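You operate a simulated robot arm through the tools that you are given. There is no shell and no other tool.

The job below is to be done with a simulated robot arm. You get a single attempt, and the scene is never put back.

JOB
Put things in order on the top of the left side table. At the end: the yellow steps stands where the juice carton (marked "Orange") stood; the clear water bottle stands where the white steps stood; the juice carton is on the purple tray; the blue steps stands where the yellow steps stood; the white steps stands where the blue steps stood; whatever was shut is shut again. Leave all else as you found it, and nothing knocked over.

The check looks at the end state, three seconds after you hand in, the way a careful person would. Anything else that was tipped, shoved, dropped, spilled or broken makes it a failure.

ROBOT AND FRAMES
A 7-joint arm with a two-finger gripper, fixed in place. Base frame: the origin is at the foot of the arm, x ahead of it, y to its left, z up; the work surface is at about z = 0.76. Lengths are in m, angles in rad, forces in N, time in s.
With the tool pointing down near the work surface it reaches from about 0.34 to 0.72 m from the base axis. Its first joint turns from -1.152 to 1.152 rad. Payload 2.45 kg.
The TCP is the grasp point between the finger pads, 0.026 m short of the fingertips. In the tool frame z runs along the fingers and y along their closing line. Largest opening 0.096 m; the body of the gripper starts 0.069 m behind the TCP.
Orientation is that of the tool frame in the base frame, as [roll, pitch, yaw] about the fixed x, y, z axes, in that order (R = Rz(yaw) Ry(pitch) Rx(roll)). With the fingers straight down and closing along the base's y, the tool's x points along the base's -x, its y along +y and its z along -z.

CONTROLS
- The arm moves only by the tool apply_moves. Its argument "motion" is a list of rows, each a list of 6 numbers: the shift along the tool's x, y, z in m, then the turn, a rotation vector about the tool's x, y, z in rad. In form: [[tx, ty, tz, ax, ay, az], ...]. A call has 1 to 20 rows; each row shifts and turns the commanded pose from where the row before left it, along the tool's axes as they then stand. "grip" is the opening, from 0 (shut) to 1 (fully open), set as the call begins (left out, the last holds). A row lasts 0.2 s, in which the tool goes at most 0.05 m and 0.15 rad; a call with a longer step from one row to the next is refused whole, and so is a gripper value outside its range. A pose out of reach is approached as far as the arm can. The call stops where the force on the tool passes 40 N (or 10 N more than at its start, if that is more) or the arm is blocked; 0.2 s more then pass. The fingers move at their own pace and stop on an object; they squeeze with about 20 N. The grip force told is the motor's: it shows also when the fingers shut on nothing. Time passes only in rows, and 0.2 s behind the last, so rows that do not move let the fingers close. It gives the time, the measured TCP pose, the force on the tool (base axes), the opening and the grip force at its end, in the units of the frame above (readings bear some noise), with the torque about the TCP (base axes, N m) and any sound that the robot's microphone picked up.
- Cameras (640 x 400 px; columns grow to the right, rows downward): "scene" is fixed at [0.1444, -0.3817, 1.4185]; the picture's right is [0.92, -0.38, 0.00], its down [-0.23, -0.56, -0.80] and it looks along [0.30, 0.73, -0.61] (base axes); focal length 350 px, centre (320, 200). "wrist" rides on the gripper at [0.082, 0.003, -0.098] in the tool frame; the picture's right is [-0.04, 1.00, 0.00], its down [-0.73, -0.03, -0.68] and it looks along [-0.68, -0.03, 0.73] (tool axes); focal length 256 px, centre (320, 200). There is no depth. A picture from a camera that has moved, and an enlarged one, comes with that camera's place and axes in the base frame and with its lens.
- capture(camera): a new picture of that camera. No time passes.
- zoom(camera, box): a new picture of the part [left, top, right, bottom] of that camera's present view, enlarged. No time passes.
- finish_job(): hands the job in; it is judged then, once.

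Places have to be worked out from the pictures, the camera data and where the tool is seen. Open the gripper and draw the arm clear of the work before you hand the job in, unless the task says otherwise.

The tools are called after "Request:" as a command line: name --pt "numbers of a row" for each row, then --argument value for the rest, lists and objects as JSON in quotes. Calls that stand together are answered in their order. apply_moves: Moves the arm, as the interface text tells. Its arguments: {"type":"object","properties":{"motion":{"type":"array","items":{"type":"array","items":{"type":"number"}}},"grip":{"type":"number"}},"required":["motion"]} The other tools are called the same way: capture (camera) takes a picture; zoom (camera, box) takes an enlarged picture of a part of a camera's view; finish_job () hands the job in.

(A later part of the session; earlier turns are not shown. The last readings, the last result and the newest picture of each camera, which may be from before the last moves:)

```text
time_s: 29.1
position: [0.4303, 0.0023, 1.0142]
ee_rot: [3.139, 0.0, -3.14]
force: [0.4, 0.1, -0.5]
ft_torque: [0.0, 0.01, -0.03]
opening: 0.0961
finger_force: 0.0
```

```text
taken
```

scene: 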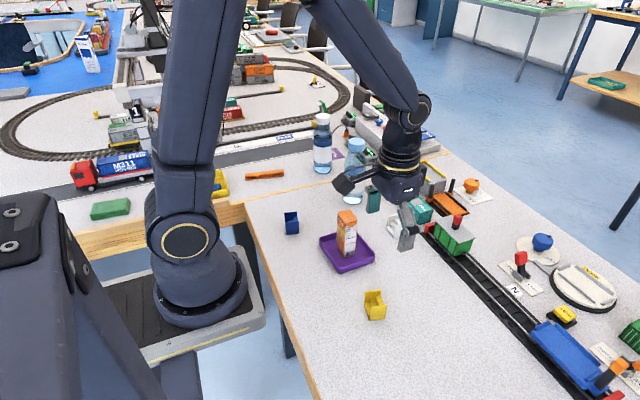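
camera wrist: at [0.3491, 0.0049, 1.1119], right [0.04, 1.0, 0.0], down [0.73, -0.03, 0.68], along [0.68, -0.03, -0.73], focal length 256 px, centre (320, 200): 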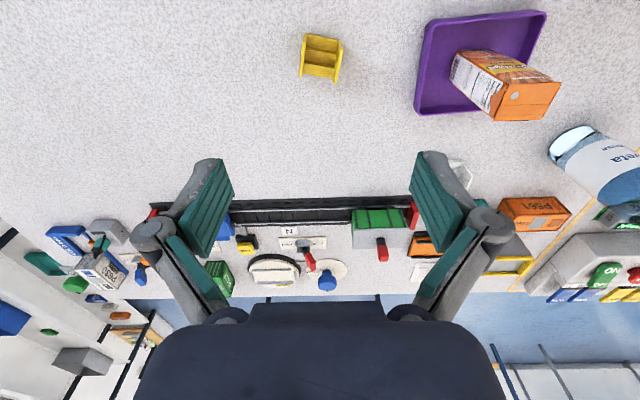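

The yellow steps stand in the carton's place. Next I move above the blue steps (about (0.35,0.32)) for a view.

Request:
apply_moves --pt "0.0106 0.039 0 0 0 0" --pt "0.0106 0.039 0 0 0 0" --pt "0.0106 0.039 0 0 0 0" --pt "0.0106 0.039 0 0 0 0" --pt "0.0106 0.039 0 0 0 0" --pt "0.0106 0.039 0 0 0 0" --pt "0.0106 0.039 0 0 0 0" --pt "0.0106 0.039 0 0 0 0" --pt "0 0 0 0 0 0"

Request:
capture --camera "wrist"

Request:
zoom --camera "wrist" --box '[240, 20, 400, 120]'

Request:
capture --camera "scene"

```text
time_s: 31.1
position: [0.3448, 0.3135, 1.0129]
ee_rot: [3.14, 0.001, -3.141]
force: [-0.8, -0.3, 1.4]
ft_torque: [-0.02, 0.01, -0.01]
opening: 0.096
finger_force: 0.0
```

```text
taken
camera wrist: at [0.2631, 0.3169, 1.1108], right [0.04, 1.0, 0.0], down [0.73, -0.03, 0.68], along [0.68, -0.03, -0.73], focal length 256 px, centre (320, 200)
```

wrist: 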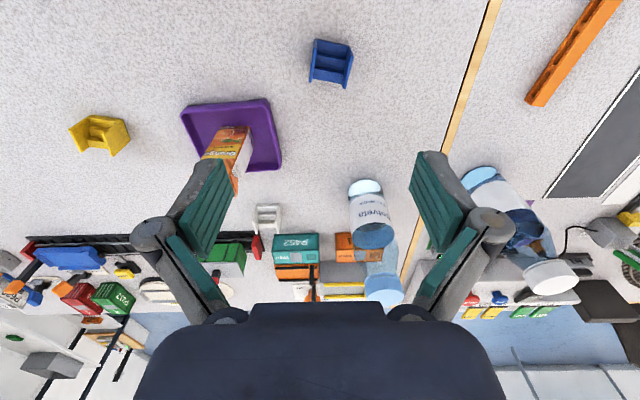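

```text
4.00 times, centred on (320, 70) of wrist
camera zoom: at [0.2631, 0.3169, 1.1108], right [0.04, 1.0, 0.0], down [0.73, -0.03, 0.68], along [0.68, -0.03, -0.73], focal length 1024 px, centre (320, 720)
```

zoom: 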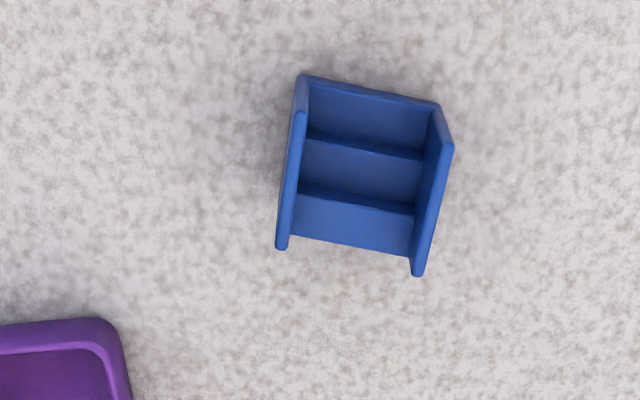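

```text
taken
```

scene: 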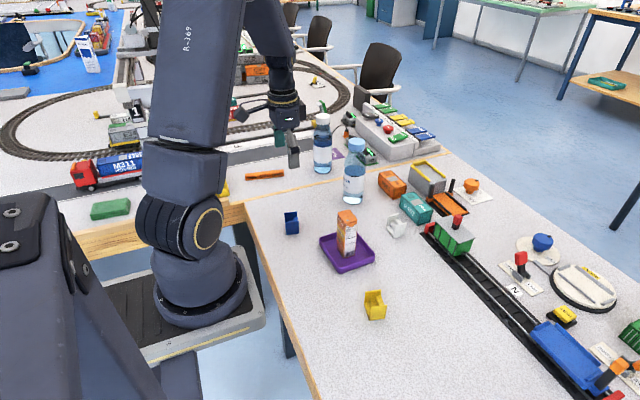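

Blue steps: centre about (0.3506, 0.3252), yaw about -0.218. I line up and lower to z≈0.91.

Request:
apply_moves --pt "-0.006 0.0112 0 0 0 0" --pt "0 0 0.03 0 0 0.11" --pt "0 0 0.03 0 0 0.108" --pt "0 0 0.04 0 0 0" --pt "0 0 0 0 0 0"

Request:
capture --camera "wrist"

Request:
zoom --camera "wrist" --box '[240, 60, 400, 160]'

```text
time_s: 32.3
position: [0.3516, 0.3254, 0.9126]
ee_rot: [3.14, -0.001, 2.925]
force: [0.6, 0.3, 0.7]
ft_torque: [-0.01, -0.01, -0.02]
opening: 0.096
finger_force: 0.2
```

```text
taken
camera wrist: at [0.272, 0.3456, 1.0107], right [0.25, 0.97, 0.0], down [0.71, -0.19, 0.68], along [0.66, -0.17, -0.73], focal length 256 px, centre (320, 200)
```

wrist: 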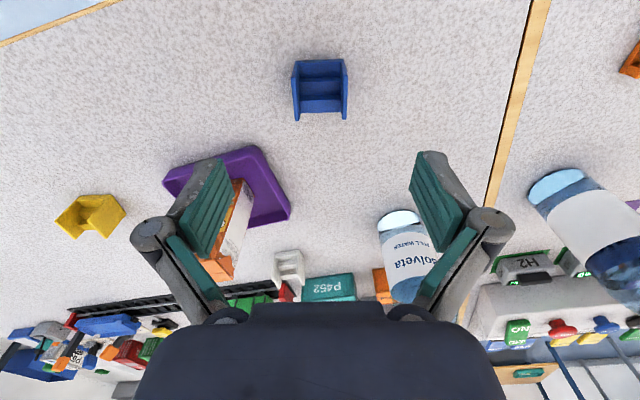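

```text
4.00 times, centred on (320, 110) of wrist
camera zoom: at [0.272, 0.3456, 1.0107], right [0.25, 0.97, 0.0], down [0.71, -0.19, 0.68], along [0.66, -0.17, -0.73], focal length 1024 px, centre (320, 560)
```

zoom: 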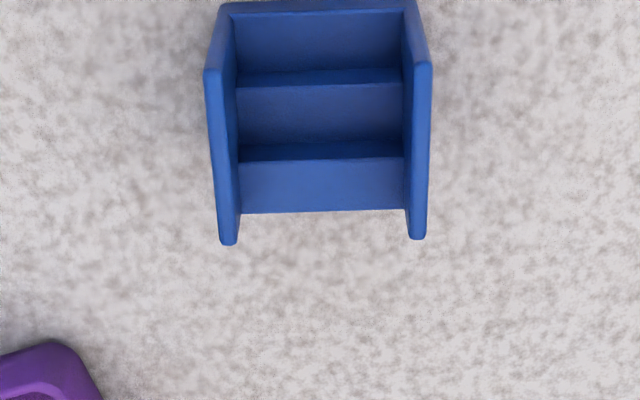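

Aligned within 1 mm. I descend to z≈0.798 and close on it.

Request:
apply_moves --pt "0 0 0.03 0 0 0" --pt "0 0 0.03 0 0 0" --pt "0 0 0.03 0 0 0" --pt "0 0 0.016 0 0 0" --pt "0 0 0.008 0 0 0" --pt "0 0 0 0 0 0"

Request:
capture --camera "wrist"

Request:
apply_moves --pt "0 0 0 0 0 0" --pt "0 0 0 0 0 0" --pt "0 0 0 0 0 0" --pt "0 0 0 0 0 0" --pt "0 0 0 0 0 0" --pt "0 0 0 0 0 0" --grip 0

Request:
capture --camera "wrist"

```text
time_s: 33.7
position: [0.3504, 0.3242, 0.7969]
ee_rot: [3.14, 0.0, 2.924]
force: [0.4, 0.2, -0.1]
ft_torque: [0.01, -0.01, 0.02]
opening: 0.096
finger_force: 0.2
```

```text
taken
camera wrist: at [0.272, 0.3453, 0.8969], right [0.25, 0.97, 0.0], down [0.71, -0.19, 0.68], along [0.66, -0.17, -0.73], focal length 256 px, centre (320, 200)
```

wrist: 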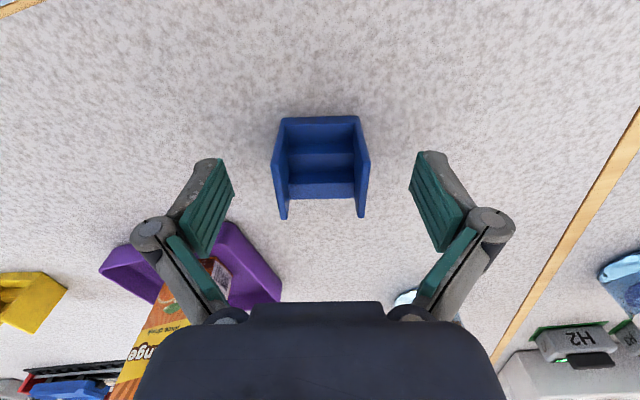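

```text
time_s: 35.1
position: [0.3504, 0.3241, 0.7992]
ee_rot: [3.14, -0.001, 2.925]
force: [0.1, -0.8, 1.6]
ft_torque: [0.03, -0.07, 0.01]
opening: 0.0432
finger_force: 20.2
```

```text
taken
camera wrist: at [0.2721, 0.3453, 0.8973], right [0.25, 0.97, 0.0], down [0.71, -0.19, 0.68], along [0.66, -0.17, -0.73], focal length 256 px, centre (320, 200)
```

wrist: 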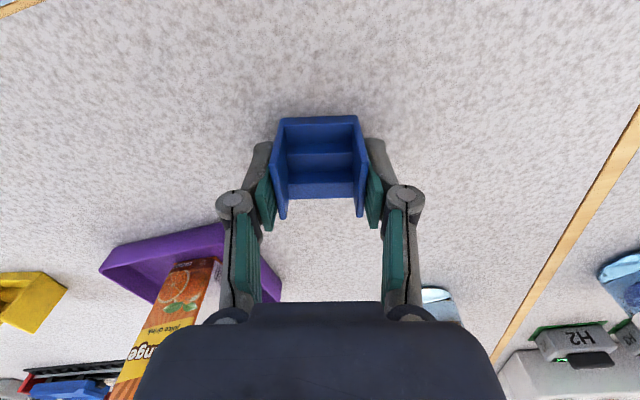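

Blue is gripped at 0.0432 m. The straight path crosses the carton, so I lift to z≈0.99 before carrying it to the yellow steps' old place (0.6115, -0.015).

Request:
apply_moves --pt "0 0 -0.015 0 0 0" --pt "0 0 -0.035 0 0 0" --pt "0 0 -0.045 0 0 0" --pt "0 0 -0.05 0 0 0" --pt "0 0 -0.045 0 0 0" --pt "-0.0328 -0.02755 0 0 0 0" --pt "-0.0328 -0.02755 0 0 0 0" --pt "-0.0328 -0.02755 0 0 0 0" --pt "-0.0328 -0.02755 0 0 0 0" --pt "-0.0328 -0.02755 0 0 0 0" --pt "-0.0328 -0.02755 0 0 0 0" --pt "-0.0328 -0.02755 0 0 0 0" --pt "-0.0328 -0.02755 0 0 0 0" --pt "-0.0328 -0.02755 0 0 0 0" --pt "-0.0328 -0.02755 0 0 0 0" --pt "0 0 0 0 0 0"

Request:
capture --camera "scene"

Request:
capture --camera "wrist"

```text
time_s: 38.5
position: [0.6119, -0.0166, 0.9895]
ee_rot: [3.14, 0.001, 2.924]
force: [0.2, 0.3, -0.7]
ft_torque: [-0.01, 0.0, -0.02]
opening: 0.0431
finger_force: 19.9
```

```text
taken
```

scene: 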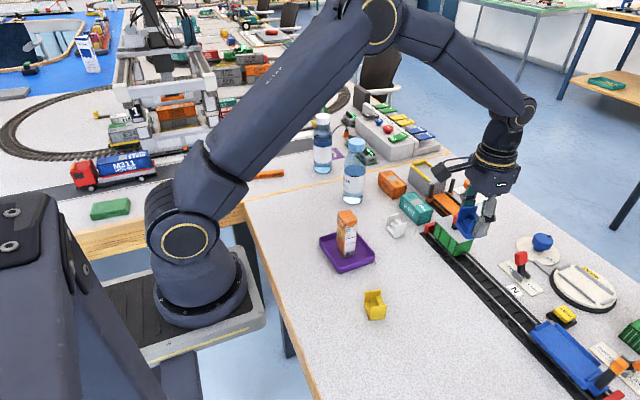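

```text
taken
camera wrist: at [0.5342, 0.0037, 1.0872], right [0.25, 0.97, 0.0], down [0.71, -0.19, 0.68], along [0.66, -0.17, -0.73], focal length 256 px, centre (320, 200)
```

wrist: 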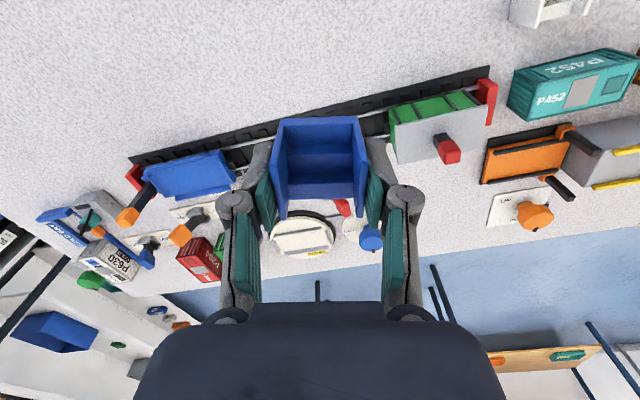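

I'm over the yellow steps' old place. I go down to z≈0.803, then take fine steps.

Request:
apply_moves --pt "0 0 0.045 0 0 0" --pt "0 0 0.045 0 0 0" --pt "0 0 0.045 0 0 0" --pt "0 0 0.03 0 0 0" --pt "0 0 0.015 0 0 0" --pt "0 0 0.005 0 0 0" --pt "0 0 0 0 0 0"

Request:
capture --camera "wrist"

```text
time_s: 40.1
position: [0.6131, -0.0154, 0.8042]
ee_rot: [3.14, -0.001, 2.925]
force: [-0.2, 0.6, -0.4]
ft_torque: [0.02, 0.03, 0.01]
opening: 0.0428
finger_force: 20.3
```

```text
taken
camera wrist: at [0.5336, 0.0058, 0.9019], right [0.25, 0.97, 0.0], down [0.71, -0.19, 0.68], along [0.66, -0.17, -0.73], focal length 256 px, centre (320, 200)
```

wrist: 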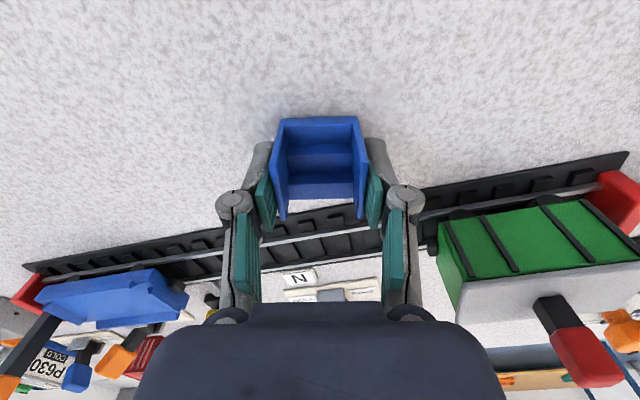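

The surroundings match the yellow-grasp picture. I lower gently to contact.

Request:
apply_moves --pt "0 0 0.0015 0 0 0" --pt "0 0 0.0015 0 0 0" --pt "0 0 0.001 0 0 0" --pt "0 0 0.0008 0 0 0" --pt "0 0 0 0 0 0"

```text
time_s: 41.3
position: [0.6131, -0.0134, 0.7987]
ee_rot: [3.137, 0.0, 2.925]
force: [-0.1, -0.1, 0.4]
ft_torque: [0.0, -0.04, -0.04]
opening: 0.0432
finger_force: 20.3
```

It's right about at the table. I take one or two more half-millimetre steps.

Request:
apply_moves --pt "0 0 0.0005 0 0 0" --pt "0 0 0.0005 0 0 0" --pt "0 0 0 0 0 0"

```text
time_s: 42.1
position: [0.6134, -0.0154, 0.7987]
ee_rot: [3.141, 0.004, 2.924]
force: [-3.6, 0.2, 10.0]
ft_torque: [0.03, 0.06, -0.02]
opening: 0.0429
finger_force: 20.0
```

Contact (10 N). I release and rise to z≈1.01, turning back to zero yaw.

Request:
apply_moves --pt "0 0 -0.0008 0 0 0" --pt "0 0 0 0 0 0" --pt "0 0 0 0 0 0" --pt "0 0 0 0 0 0" --pt "0 0 -0.01 0 0 0" --pt "0 0 -0.03 0 0 0" --pt "0 0 -0.045 0 0 0.0" --pt "0 0 -0.045 0 0 -0.11" --pt "0 0 -0.045 0 0 -0.108" --pt "0 0 -0.04 0 0 0" --pt "0 0 0 0 0 0" --grip 1

Request:
capture --camera "wrist"

Request:
zoom --camera "scene" --box '[340, 190, 520, 320]'

```text
time_s: 44.5
position: [0.6136, -0.0155, 1.016]
ee_rot: [3.14, -0.001, -3.14]
force: [0.6, -0.7, 0.3]
ft_torque: [0.0, 0.02, 0.02]
opening: 0.0958
finger_force: 0.1
```

```text
taken
camera wrist: at [0.5312, -0.0123, 1.1134], right [0.04, 1.0, 0.0], down [0.73, -0.03, 0.68], along [0.68, -0.03, -0.73], focal length 256 px, centre (320, 200)
```

wrist: 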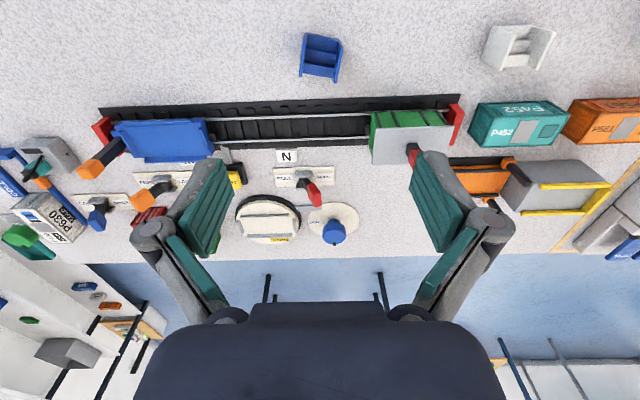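

```text
3.08 times, centred on (430, 255) of scene
camera zoom: at [0.1444, -0.3817, 1.4185], right [0.92, -0.38, 0.0], down [-0.23, -0.56, -0.8], along [0.3, 0.73, -0.61], focal length 1077 px, centre (-18, 31)
```

zoom: 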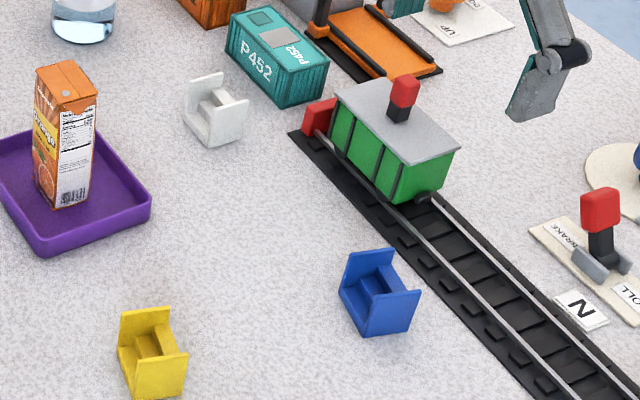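

Blue stands in the yellow's place. Now I hover over the white steps near (0.613, 0.205).

Request:
apply_moves --pt "0 0.044 0 0 0 0" --pt "0 0.044 0 0 0 0" --pt "0 0.044 0 0 0 0" --pt "0 0.044 0 0 0 0" --pt "0 0.0445 0 0 0 0" --pt "0 0 0.04 0 0 0" --pt "0 0 0.04 0 0 0" --pt "0 0 0.025 0 0 0" --pt "0 0 0 0 0 0"

Request:
capture --camera "wrist"

Request:
zoom --camera "wrist" --box '[240, 60, 400, 160]'

Request:
zoom --camera "scene" --box '[330, 130, 490, 260]'

```text
time_s: 46.5
position: [0.6122, 0.2063, 0.9102]
ee_rot: [3.139, 0.001, -3.139]
force: [0.2, 0.1, -0.6]
ft_torque: [0.01, 0.02, 0.0]
opening: 0.0961
finger_force: 0.0
```

```text
taken
camera wrist: at [0.5305, 0.209, 1.0078], right [0.04, 1.0, 0.0], down [0.73, -0.03, 0.68], along [0.68, -0.03, -0.73], focal length 256 px, centre (320, 200)
```

wrist: 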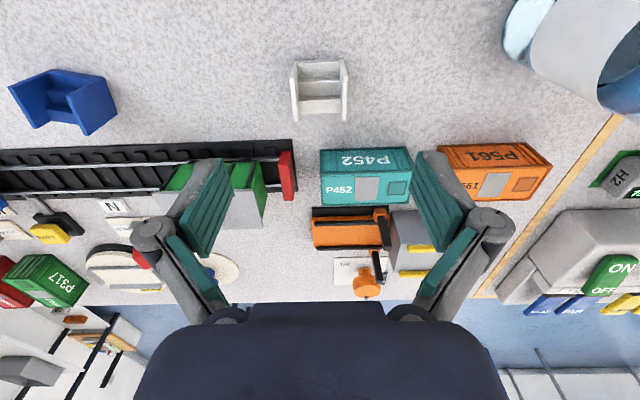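

```text
4.00 times, centred on (320, 110) of wrist
camera zoom: at [0.5305, 0.209, 1.0078], right [0.04, 1.0, 0.0], down [0.73, -0.03, 0.68], along [0.68, -0.03, -0.73], focal length 1024 px, centre (320, 560)
```

zoom: 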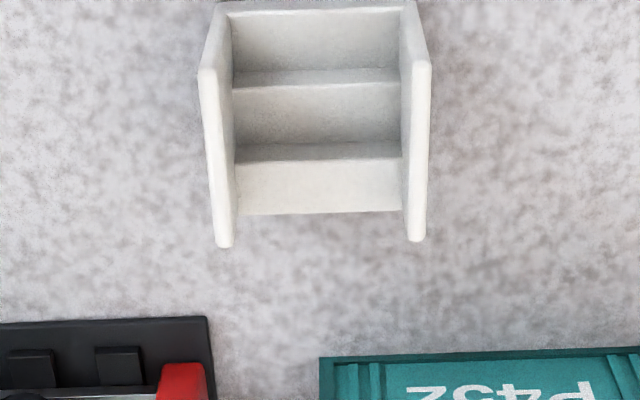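

```text
3.08 times, centred on (410, 195) of scene
camera zoom: at [0.1444, -0.3817, 1.4185], right [0.92, -0.38, 0.0], down [-0.23, -0.56, -0.8], along [0.3, 0.73, -0.61], focal length 1077 px, centre (43, 215)
```

zoom: 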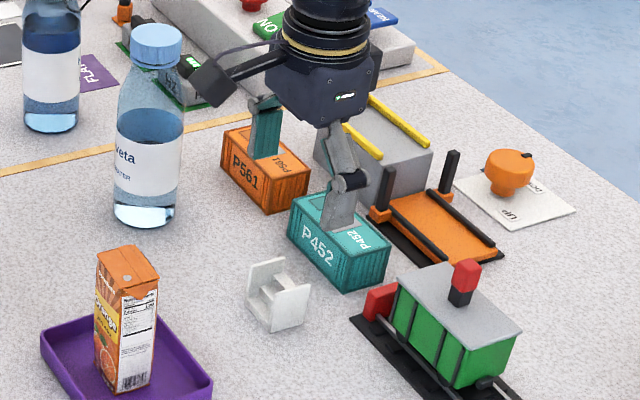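

White is centred within 1 mm and the teal container has about 3 cm clearance. I descend to z≈0.798 and grip.

Request:
apply_moves --pt "0 0 0.03 0 0 0" --pt "0 0 0.03 0 0 0" --pt "0 0 0.03 0 0 0" --pt "0 0 0.015 0 0 0" --pt "0 0 0.0075 0 0 0" --pt "0 0 0 0 0 0"

Request:
capture --camera "wrist"

Request:
apply_moves --pt "0 0 0 0 0 0" --pt "0 0 0 0 0 0" --pt "0 0 0 0 0 0" --pt "0 0 0 0 0 0" --pt "0 0 0 0 0 0" --pt "0 0 0 0 0 0" --grip 0

Request:
capture --camera "wrist"

```text
time_s: 47.9
position: [0.6133, 0.2057, 0.7958]
ee_rot: [3.14, 0.0, -3.139]
force: [0.7, 0.3, -0.2]
ft_torque: [0.01, -0.01, -0.02]
opening: 0.0962
finger_force: 0.1
```

```text
taken
camera wrist: at [0.5306, 0.2089, 0.895], right [0.04, 1.0, 0.0], down [0.73, -0.03, 0.68], along [0.68, -0.03, -0.73], focal length 256 px, centre (320, 200)
```

wrist: 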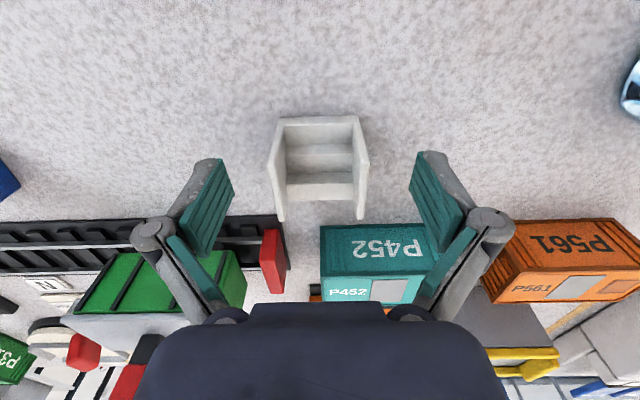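

```text
time_s: 49.3
position: [0.6126, 0.2059, 0.7978]
ee_rot: [3.14, 0.001, -3.14]
force: [0.2, -0.8, 1.1]
ft_torque: [-0.06, 0.02, 0.0]
opening: 0.043
finger_force: 20.3
```

```text
taken
camera wrist: at [0.5307, 0.2088, 0.8953], right [0.04, 1.0, 0.0], down [0.73, -0.03, 0.68], along [0.68, -0.03, -0.73], focal length 256 px, centre (320, 200)
```

wrist: 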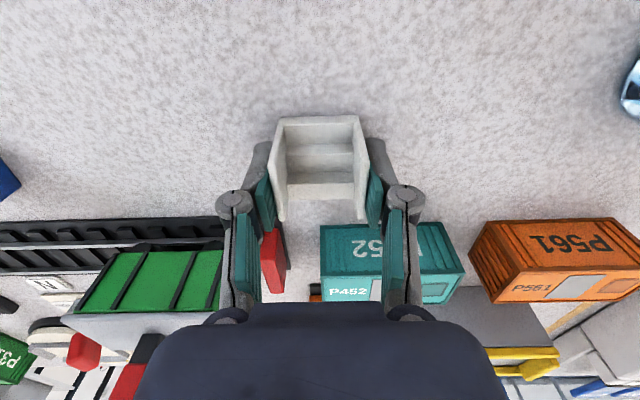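

White is gripped at 0.043 m. I lift high, go back along -x (away from the bottle, over the carton), then left to the blue steps' old place (0.3505, 0.3245), taking on its yaw.

Request:
apply_moves --pt "0 0 -0.015 0 0 0" --pt "0 0 -0.035 0 0 0" --pt "0 0 -0.045 0 0 0" --pt "0 0 -0.05 0 0 0" --pt "0 0 -0.045 0 0 0" --pt "0.0437 0 0 0 0 0" --pt "0.0437 0 0 0 0 0" --pt "0.0437 0 0 0 0 0" --pt "0.0437 0 0 0 0 0" --pt "0.0437 0 0 0 0 0" --pt "0.0437 0 0 0 0 0" --pt "0 0.04 0 0 0 0" --pt "0 0.04 0 0 0 0" --pt "0 0.039 0 0 0 0" --pt "0 0 0 0 0 0.11" --pt "0 0 0 0 0 0.108" --pt "0 0 0 0 0 0"

Request:
capture --camera "wrist"

Request:
capture --camera "scene"

```text
time_s: 52.9
position: [0.3495, 0.3235, 0.9861]
ee_rot: [3.139, -0.001, 2.923]
force: [0.6, 0.2, -0.5]
ft_torque: [-0.02, 0.0, -0.02]
opening: 0.0428
finger_force: 19.9
```

```text
taken
camera wrist: at [0.2714, 0.3444, 1.0853], right [0.26, 0.97, 0.0], down [0.71, -0.19, 0.68], along [0.66, -0.17, -0.73], focal length 256 px, centre (320, 200)
```

wrist: 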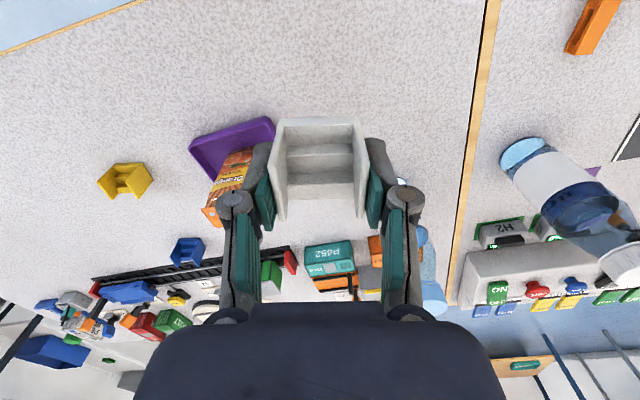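

```text
taken
```

scene: 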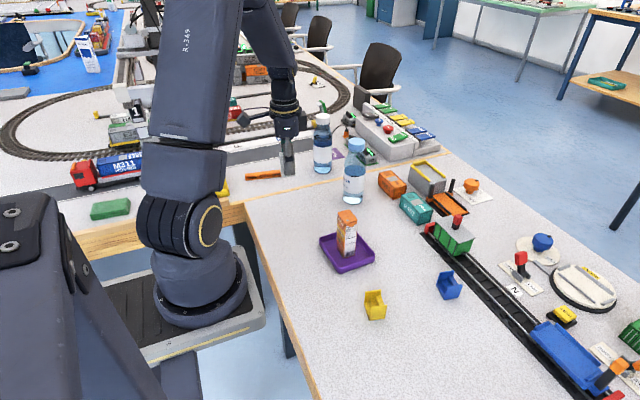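

I'm over the blue's old place, about 1 mm off. I lower to z≈0.803.

Request:
apply_moves --pt "-0.0008 0.001 0.045 0 0 0" --pt "0 0 0.045 0 0 0" --pt "0 0 0.045 0 0 0" --pt "0 0 0.03 0 0 0" --pt "0 0 0.015 0 0 0" --pt "0 0 0.003 0 0 0" --pt "0 0 0 0 0 0"

```text
time_s: 54.5
position: [0.3505, 0.3241, 0.8036]
ee_rot: [3.14, -0.001, 2.926]
force: [0.2, 0.5, -0.7]
ft_torque: [0.0, -0.02, -0.01]
opening: 0.0431
finger_force: 20.1
```

Now I take fine steps down to contact.

Request:
apply_moves --pt "0 0 0.0015 0 0 0" --pt "0 0 0.0015 0 0 0" --pt "0 0 0.001 0 0 0" --pt "0 0 0.0007 0 0 0" --pt "0 0 0 0 0 0"

```text
time_s: 55.7
position: [0.351, 0.3253, 0.7979]
ee_rot: [3.141, 0.0, 2.925]
force: [0.3, 0.0, -0.3]
ft_torque: [0.01, -0.02, 0.02]
opening: 0.0431
finger_force: 20.3
```

No contact yet. I continue in half-millimetre steps.

Request:
apply_moves --pt "0 0 0.0006 0 0 0" --pt "0 0 0.0006 0 0 0" --pt "0 0 0 0 0 0"

```text
time_s: 56.5
position: [0.3511, 0.3245, 0.7985]
ee_rot: [3.14, 0.0, 2.926]
force: [0.3, -0.6, -0.3]
ft_torque: [-0.02, 0.02, 0.02]
opening: 0.0431
finger_force: 19.7
```

Still free; I take two more.

Request:
apply_moves --pt "0 0 0.0006 0 0 0" --pt "0 0 0.0006 0 0 0" --pt "0 0 0 0 0 0"

```text
time_s: 57.3
position: [0.35, 0.3237, 0.7961]
ee_rot: [3.14, -0.002, 2.924]
force: [-1.8, -4.7, 14.9]
ft_torque: [-0.2, 0.0, -0.03]
opening: 0.0429
finger_force: 19.6
```

Contact (15 N). I ease up 0.8 mm, release and rise.

Request:
apply_moves --pt "0 0 -0.0008 0 0 0" --pt "0 0 0 0 0 0" --pt "0 0 0 0 0 0" --pt "0 0 0 0 0 0" --pt "0 0 -0.01 0 0 0" --pt "0 0 -0.03 0 0 0" --pt "0 0 -0.045 0 0 0.0" --pt "0 0 -0.045 0 0 -0.11" --pt "0 0 -0.045 0 0 -0.108" --pt "0 0 -0.045 0 0 0" --pt "0 0 -0.045 0 0 0" --pt "0 0 0 0 0 0" --grip 1

Request:
capture --camera "wrist"

Request:
capture --camera "scene"

Request:
zoom --camera "scene" --box '[310, 100, 410, 220]'

Request:
zoom --camera "wrist" --box '[320, 140, 480, 300]'

```text
time_s: 59.9
position: [0.3521, 0.3241, 1.0626]
ee_rot: [3.139, 0.001, -3.141]
force: [-0.9, 1.0, 0.1]
ft_torque: [0.01, 0.02, -0.02]
opening: 0.0958
finger_force: 0.2
```

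```text
taken
camera wrist: at [0.2696, 0.3288, 1.1613], right [0.04, 1.0, 0.0], down [0.73, -0.03, 0.68], along [0.68, -0.03, -0.73], focal length 256 px, centre (320, 200)
```

wrist: 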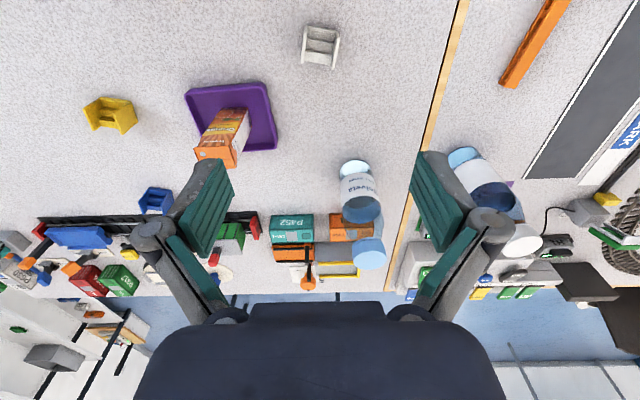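

```text
taken
```

scene: 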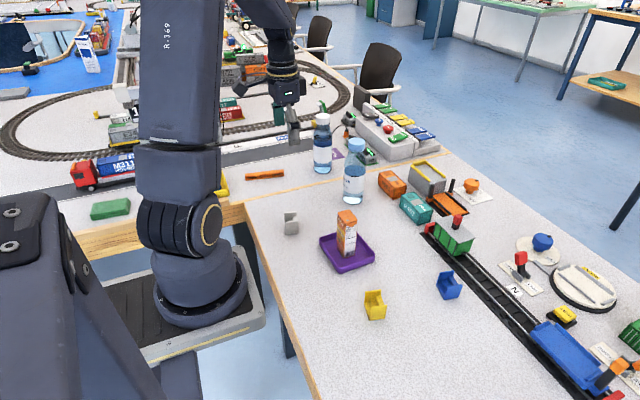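

```text
3.33 times, centred on (360, 160) of scene
camera zoom: at [0.1444, -0.3817, 1.4185], right [0.92, -0.38, 0.0], down [-0.23, -0.56, -0.8], along [0.3, 0.73, -0.61], focal length 1166 px, centre (187, 333)
```

zoom: 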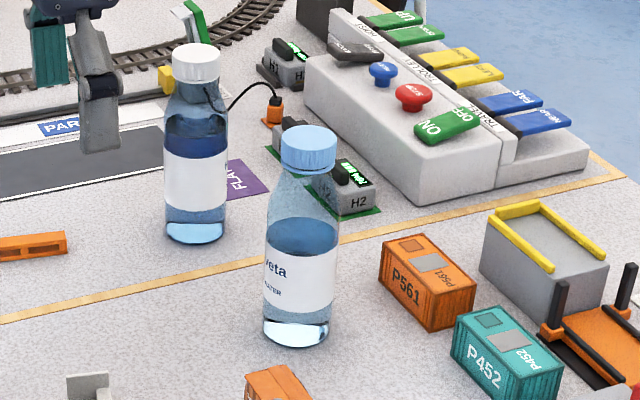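

```text
2.50 times, centred on (400, 220) of wrist
camera zoom: at [0.2696, 0.3288, 1.1613], right [0.04, 1.0, 0.0], down [0.73, -0.03, 0.68], along [0.68, -0.03, -0.73], focal length 640 px, centre (120, 150)
```

zoom: 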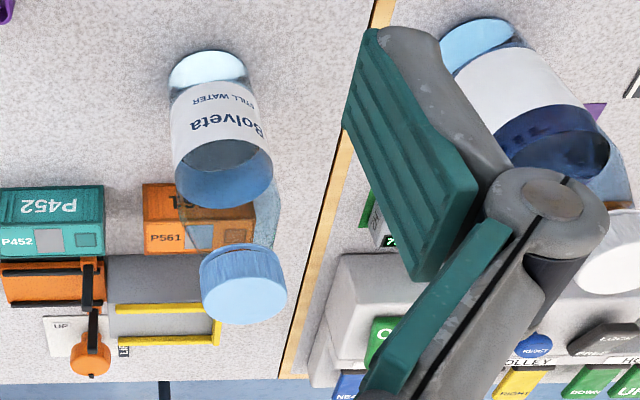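

White stands in the blue's place. The bottle (blue cap, on this table) is about (0.573, 0.387), its top near z=0.953, cap about 0.043 wide; I'll lift it by the cap. I move above it first.

Request:
apply_moves --pt "-0.0442 0.0126 0 0 0 0" --pt "-0.0442 0.0126 0 0 0 0" --pt "-0.0442 0.0126 0 0 0 0" --pt "-0.0442 0.0126 0 0 0 0" --pt "-0.0442 0.0126 0 0 0 0" --pt "0 0 0 0 0 0" --pt "0 0 0 0 0 0"

Request:
capture --camera "wrist"

Request:
capture --camera "scene"

Request:
zoom --camera "wrist" --box '[240, 20, 400, 140]'

```text
time_s: 61.5
position: [0.573, 0.3876, 1.0627]
ee_rot: [-3.141, 0.0, -3.141]
force: [-0.6, -0.5, -0.9]
ft_torque: [-0.03, 0.02, 0.02]
opening: 0.0961
finger_force: 0.0
```

```text
taken
camera wrist: at [0.491, 0.3915, 1.161], right [0.04, 1.0, 0.0], down [0.73, -0.03, 0.68], along [0.68, -0.03, -0.73], focal length 256 px, centre (320, 200)
```

wrist: 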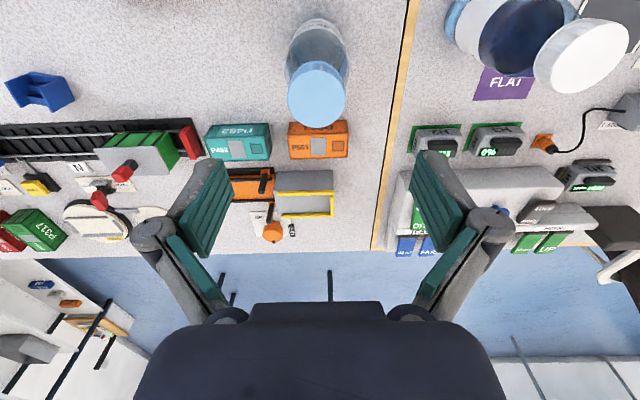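

```text
taken
```

scene: 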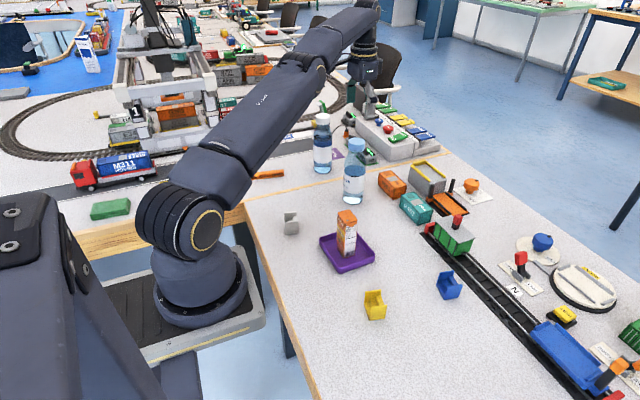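

```text
3.33 times, centred on (320, 80) of wrist
camera zoom: at [0.491, 0.3915, 1.161], right [0.04, 1.0, 0.0], down [0.73, -0.03, 0.68], along [0.68, -0.03, -0.73], focal length 853 px, centre (320, 600)
```

zoom: 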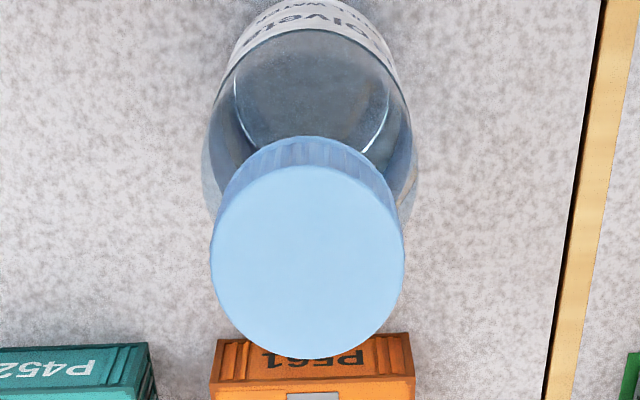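

Two views give the cap centre (0.572, 0.386), top z=0.9535, diameter about 0.047. I nudge and descend to z≈0.94 around the cap.

Request:
apply_moves --pt "0.001 -0.0015 0.03 0 0 0" --pt "0 0 0.03 0 0 0" --pt "0 0 0.025 0 0 0" --pt "0 0 0.02 0 0 0" --pt "0 0 0.018 0 0 0" --pt "0 0 0 0 0 0"

Request:
capture --camera "wrist"

Request:
zoom --camera "scene" --box '[290, 90, 430, 210]'

```text
time_s: 62.9
position: [0.5728, 0.3857, 0.9397]
ee_rot: [3.141, 0.0, -3.139]
force: [-0.6, 0.4, -0.3]
ft_torque: [-0.01, 0.0, -0.03]
opening: 0.0959
finger_force: 0.1
```

```text
taken
camera wrist: at [0.4898, 0.3895, 1.0379], right [0.04, 1.0, 0.0], down [0.73, -0.03, 0.68], along [0.68, -0.03, -0.73], focal length 256 px, centre (320, 200)
```

wrist: 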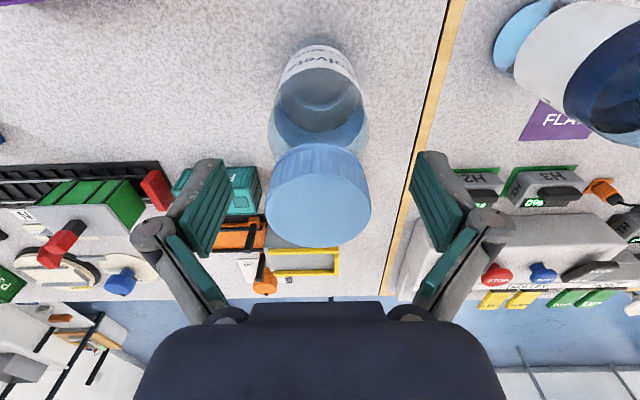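

```text
3.33 times, centred on (360, 150) of scene
camera zoom: at [0.1444, -0.3817, 1.4185], right [0.92, -0.38, 0.0], down [-0.23, -0.56, -0.8], along [0.3, 0.73, -0.61], focal length 1166 px, centre (187, 367)
```

zoom: 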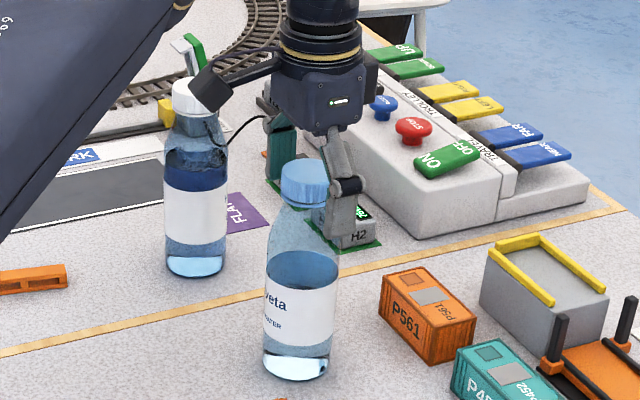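

The cap centre shows at (318,205), as predicted for a centred grasp. I close on the cap.

Request:
apply_moves --pt "0 0 0 0 0 0" --pt "0 0 0 0 0 0" --pt "0 0 0 0 0 0" --pt "0 0 0 0 0 0" --pt "0 0 0 0 0 0" --pt "0 0 0 0 0 0" --grip 0

Request:
capture --camera "wrist"

Request:
zoom --camera "scene" --box '[290, 90, 430, 210]'

```text
time_s: 64.3
position: [0.5722, 0.3853, 0.9398]
ee_rot: [3.14, 0.001, -3.139]
force: [-0.7, -0.6, 2.2]
ft_torque: [-0.04, 0.07, 0.01]
opening: 0.0477
finger_force: 20.1
```

```text
taken
camera wrist: at [0.4898, 0.3895, 1.0384], right [0.04, 1.0, 0.0], down [0.73, -0.03, 0.68], along [0.68, -0.03, -0.73], focal length 256 px, centre (320, 200)
```

wrist: 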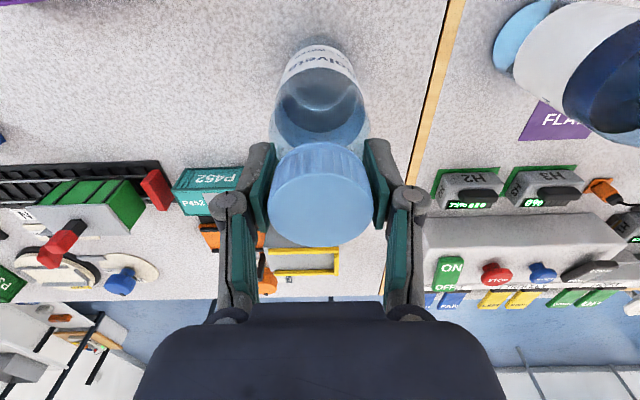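

```text
3.33 times, centred on (360, 150) of scene
camera zoom: at [0.1443, -0.3818, 1.4185], right [0.92, -0.38, 0.0], down [-0.23, -0.56, -0.8], along [0.3, 0.73, -0.61], focal length 1166 px, centre (187, 367)
```

zoom: 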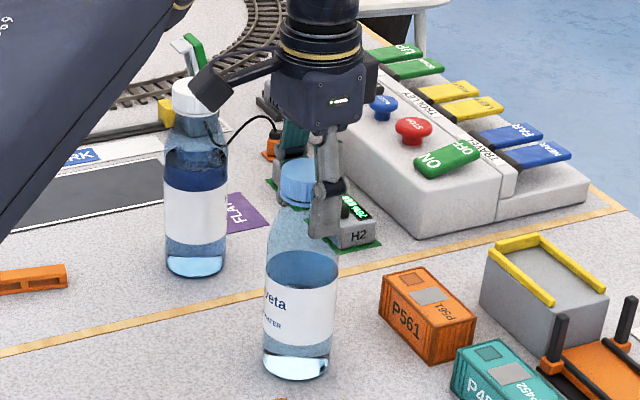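

The cap is gripped at 0.0477 m. I lift slowly a few centimetres to check the hold.

Request:
apply_moves --pt "0 0 -0.005 0 0 0" --pt "0 0 -0.01 0 0 0" --pt "0 0 -0.015 0 0 0" --pt "0 0 -0.015 0 0 0" --pt "0 0 0 0 0 0" --pt "0 0 0 0 0 0"

Request:
zoom --camera "scene" --box '[290, 90, 430, 210]'

Request:
capture --camera "wrist"

```text
time_s: 65.7
position: [0.5715, 0.3865, 0.9841]
ee_rot: [3.14, 0.0, -3.14]
force: [-0.1, 0.4, -1.0]
ft_torque: [0.04, -0.03, -0.01]
opening: 0.0476
finger_force: 20.0
```

```text
3.33 times, centred on (360, 150) of scene
camera zoom: at [0.1444, -0.3817, 1.4185], right [0.92, -0.38, 0.0], down [-0.23, -0.56, -0.79], along [0.3, 0.73, -0.61], focal length 1166 px, centre (187, 367)
```

zoom: 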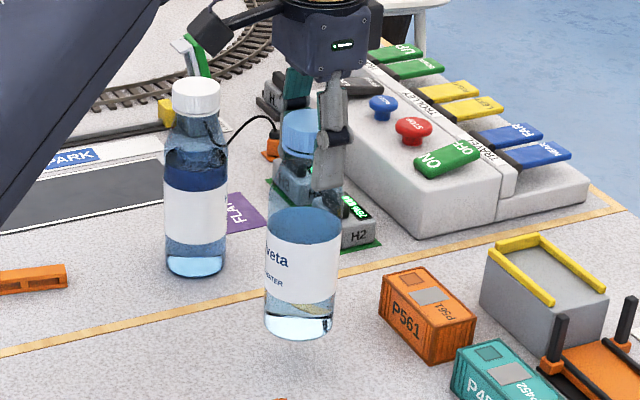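

```text
taken
camera wrist: at [0.4895, 0.3904, 1.0829], right [0.04, 1.0, 0.0], down [0.73, -0.03, 0.68], along [0.68, -0.03, -0.73], focal length 256 px, centre (320, 200)
```

wrist: 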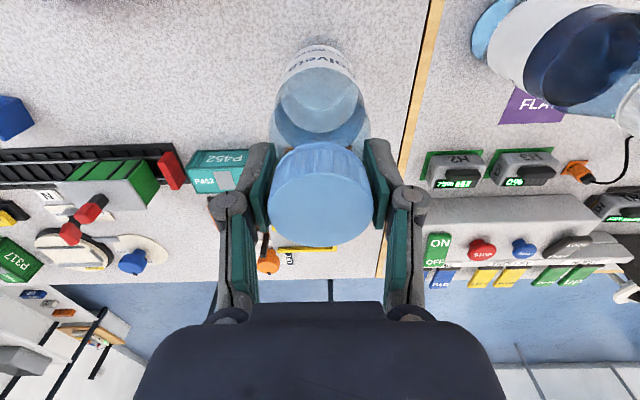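

The bottle hangs straight and secure. I raise it to z≈1.02 and carry it gently to the white steps' old place, (0.608, 0.2055), biased slightly away from the teal container.

Request:
apply_moves --pt "0 0 -0.018 0 0 0" --pt "0 0 -0.018 0 0 0" --pt "0 -0.01 0 0 0 0" --pt "-0.004 -0.02 0 0 0 0" --pt "-0.004 -0.02 0 0 0 0" --pt "-0.004 -0.02 0 0 0 0" --pt "-0.004 -0.02 0 0 0 0" --pt "-0.004 -0.02 0 0 0 0" --pt "-0.004 -0.02 0 0 0 0" --pt "-0.004 -0.02 0 0 0 0" --pt "-0.004 -0.02 0 0 0 0" --pt "-0.003 -0.01 0 0 0 0" --pt "0 0 0 0 0 0" --pt "0 0 0 0 0 0"

Request:
capture --camera "scene"

Request:
capture --camera "wrist"

Request:
zoom --camera "scene" --box '[340, 120, 480, 250]'

```text
time_s: 68.7
position: [0.6062, 0.2056, 1.0206]
ee_rot: [3.141, 0.0, -3.139]
force: [0.8, -0.1, -2.4]
ft_torque: [0.02, 0.01, -0.03]
opening: 0.0474
finger_force: 20.4
```

```text
taken
```

scene: 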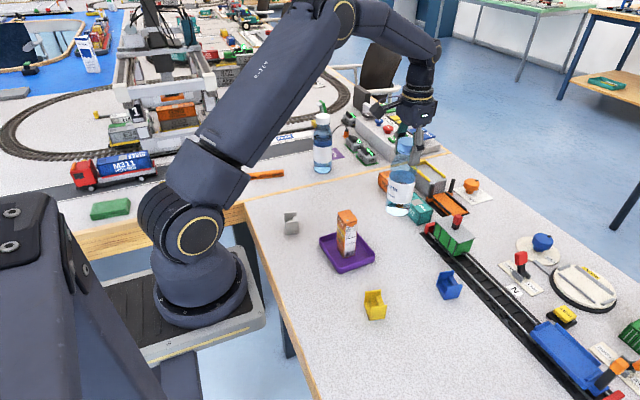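

```text
taken
camera wrist: at [0.5245, 0.2097, 1.1185], right [0.04, 1.0, 0.0], down [0.73, -0.03, 0.68], along [0.68, -0.03, -0.73], focal length 256 px, centre (320, 200)
```

wrist: 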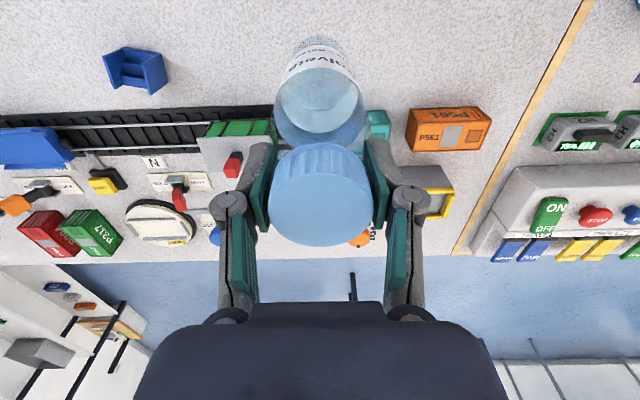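

```text
3.08 times, centred on (410, 185) of scene
camera zoom: at [0.1444, -0.3817, 1.4185], right [0.92, -0.38, 0.0], down [-0.23, -0.56, -0.79], along [0.3, 0.73, -0.61], focal length 1077 px, centre (43, 246)
```

zoom: 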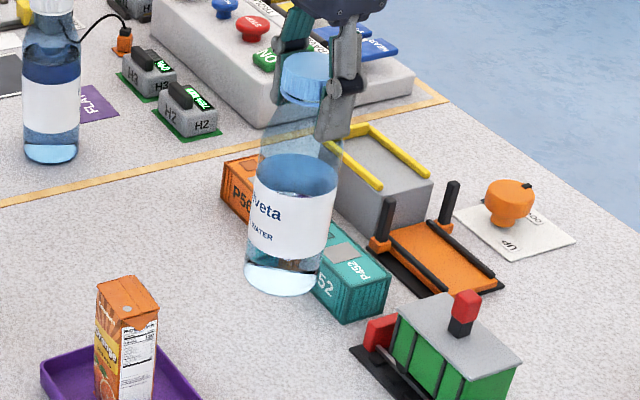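

The bottle is over its place at (0.606, 0.2056). I lower to about 5 mm above the table and check clearance to the teal container.

Request:
apply_moves --pt "0 0 0.025 0 0 0" --pt "0 0 0.025 0 0 0" --pt "0 0 0.015 0 0 0" --pt "0 0 0.008 0 0 0" --pt "0 0 0.002 0 0 0" --pt "0 0 0 0 0 0"

Request:
zoom --camera "scene" --box '[360, 150, 460, 250]'

Request:
capture --camera "wrist"

```text
time_s: 70.1
position: [0.606, 0.2079, 0.9453]
ee_rot: [3.14, 0.0, -3.14]
force: [0.2, -0.1, -2.5]
ft_torque: [0.01, 0.02, 0.0]
opening: 0.0473
finger_force: 20.0
```

```text
4.00 times, centred on (410, 200) of scene
camera zoom: at [0.1444, -0.3817, 1.4185], right [0.92, -0.38, 0.0], down [-0.23, -0.56, -0.79], along [0.3, 0.73, -0.61], focal length 1400 px, centre (-40, 200)
```

zoom: 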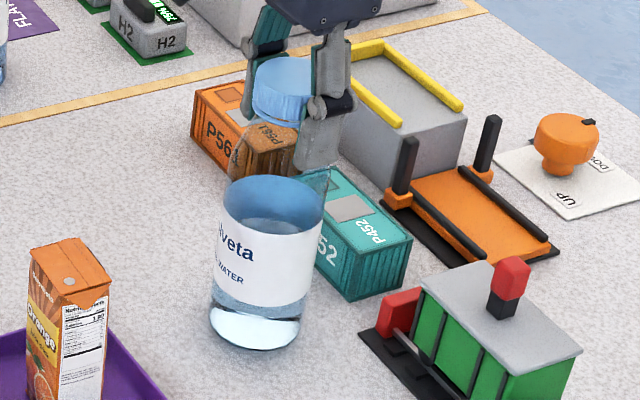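

```text
taken
camera wrist: at [0.5248, 0.2102, 1.0435], right [0.04, 1.0, 0.0], down [0.73, -0.03, 0.68], along [0.68, -0.03, -0.73], focal length 256 px, centre (320, 200)
```

wrist: 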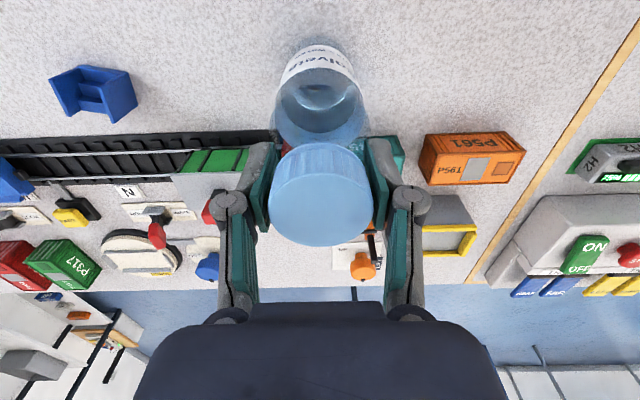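

The bottle hangs upright, with a visible gap to the teal container. I lower in fine steps.

Request:
apply_moves --pt "0 0 0.0015 0 0 0" --pt "0 0 0.0015 0 0 0" --pt "0 0 0.001 0 0 0" --pt "0 0 0.0008 0 0 0" --pt "0 0 0 0 0 0"

```text
time_s: 71.3
position: [0.607, 0.2067, 0.9399]
ee_rot: [3.14, -0.001, -3.141]
force: [-0.2, -0.1, -2.2]
ft_torque: [0.0, 0.01, 0.01]
opening: 0.0472
finger_force: 19.7
```

Not touching yet. I continue in half-millimetre steps.

Request:
apply_moves --pt "0 0 0.0006 0 0 0" --pt "0 0 0.0006 0 0 0" --pt "0 0 0 0 0 0"

```text
time_s: 72.1
position: [0.6062, 0.2063, 0.9389]
ee_rot: [3.139, 0.002, -3.14]
force: [-2.3, -1.9, 11.0]
ft_torque: [-0.09, 0.48, 0.08]
opening: 0.0471
finger_force: 19.7
```

Contact. I ease up slightly, check, then release.

Request:
apply_moves --pt "0 0 -0.0006 0 0 0" --pt "0 0 0 0 0 0"

Request:
zoom --camera "scene" --box '[360, 150, 460, 250]'

```text
time_s: 72.7
position: [0.6071, 0.2067, 0.9405]
ee_rot: [3.141, 0.002, -3.139]
force: [-0.9, -1.6, 7.1]
ft_torque: [-0.06, 0.1, 0.0]
opening: 0.0473
finger_force: 19.5
```

```text
4.00 times, centred on (410, 200) of scene
camera zoom: at [0.1442, -0.3818, 1.4185], right [0.92, -0.38, 0.0], down [-0.23, -0.56, -0.8], along [0.3, 0.73, -0.61], focal length 1400 px, centre (-40, 200)
```

zoom: 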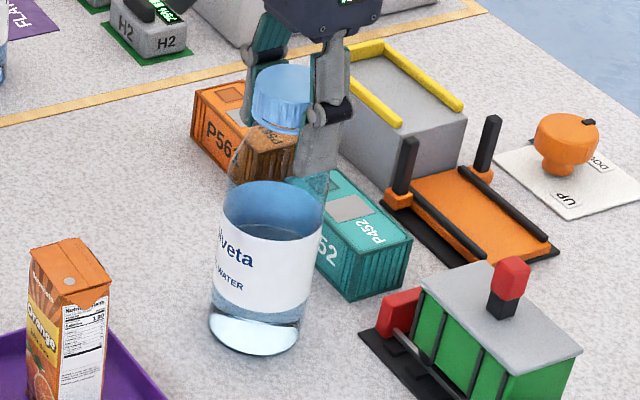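

The bottle stands on the table and is upright. I open the gripper without moving, then check.

Request:
apply_moves --pt "0 0 0 0 0 0" --pt "0 0 0 0 0 0" --pt "0 0 0 0 0 0" --pt "0 0 0 0 0 0" --pt "0 0 0 0 0 0" --grip 1

Request:
zoom --camera "scene" --box '[360, 150, 460, 250]'

Request:
capture --camera "wrist"

```text
time_s: 73.9
position: [0.6065, 0.2073, 0.9395]
ee_rot: [3.14, 0.0, -3.141]
force: [-0.9, -0.8, -1.2]
ft_torque: [0.02, -0.03, -0.03]
opening: 0.0961
finger_force: 0.1
```

```text
4.00 times, centred on (410, 200) of scene
camera zoom: at [0.1444, -0.3817, 1.4185], right [0.92, -0.38, 0.0], down [-0.23, -0.56, -0.8], along [0.3, 0.73, -0.61], focal length 1400 px, centre (-40, 200)
```

zoom: 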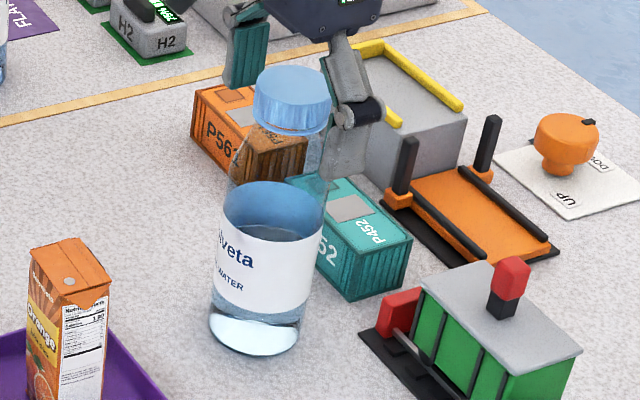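

```text
taken
camera wrist: at [0.5247, 0.2099, 1.0385], right [0.04, 1.0, 0.0], down [0.73, -0.03, 0.68], along [0.68, -0.03, -0.73], focal length 256 px, centre (320, 200)
```

wrist: 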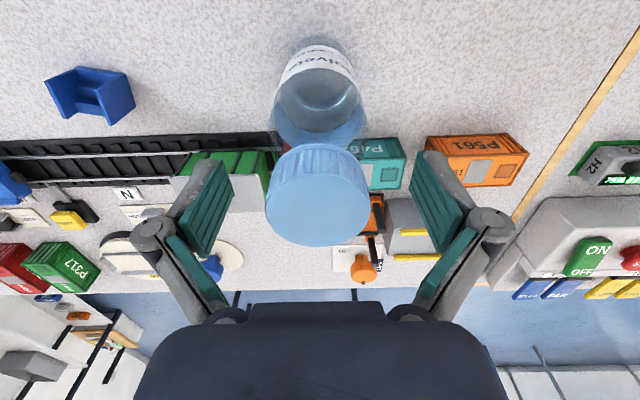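

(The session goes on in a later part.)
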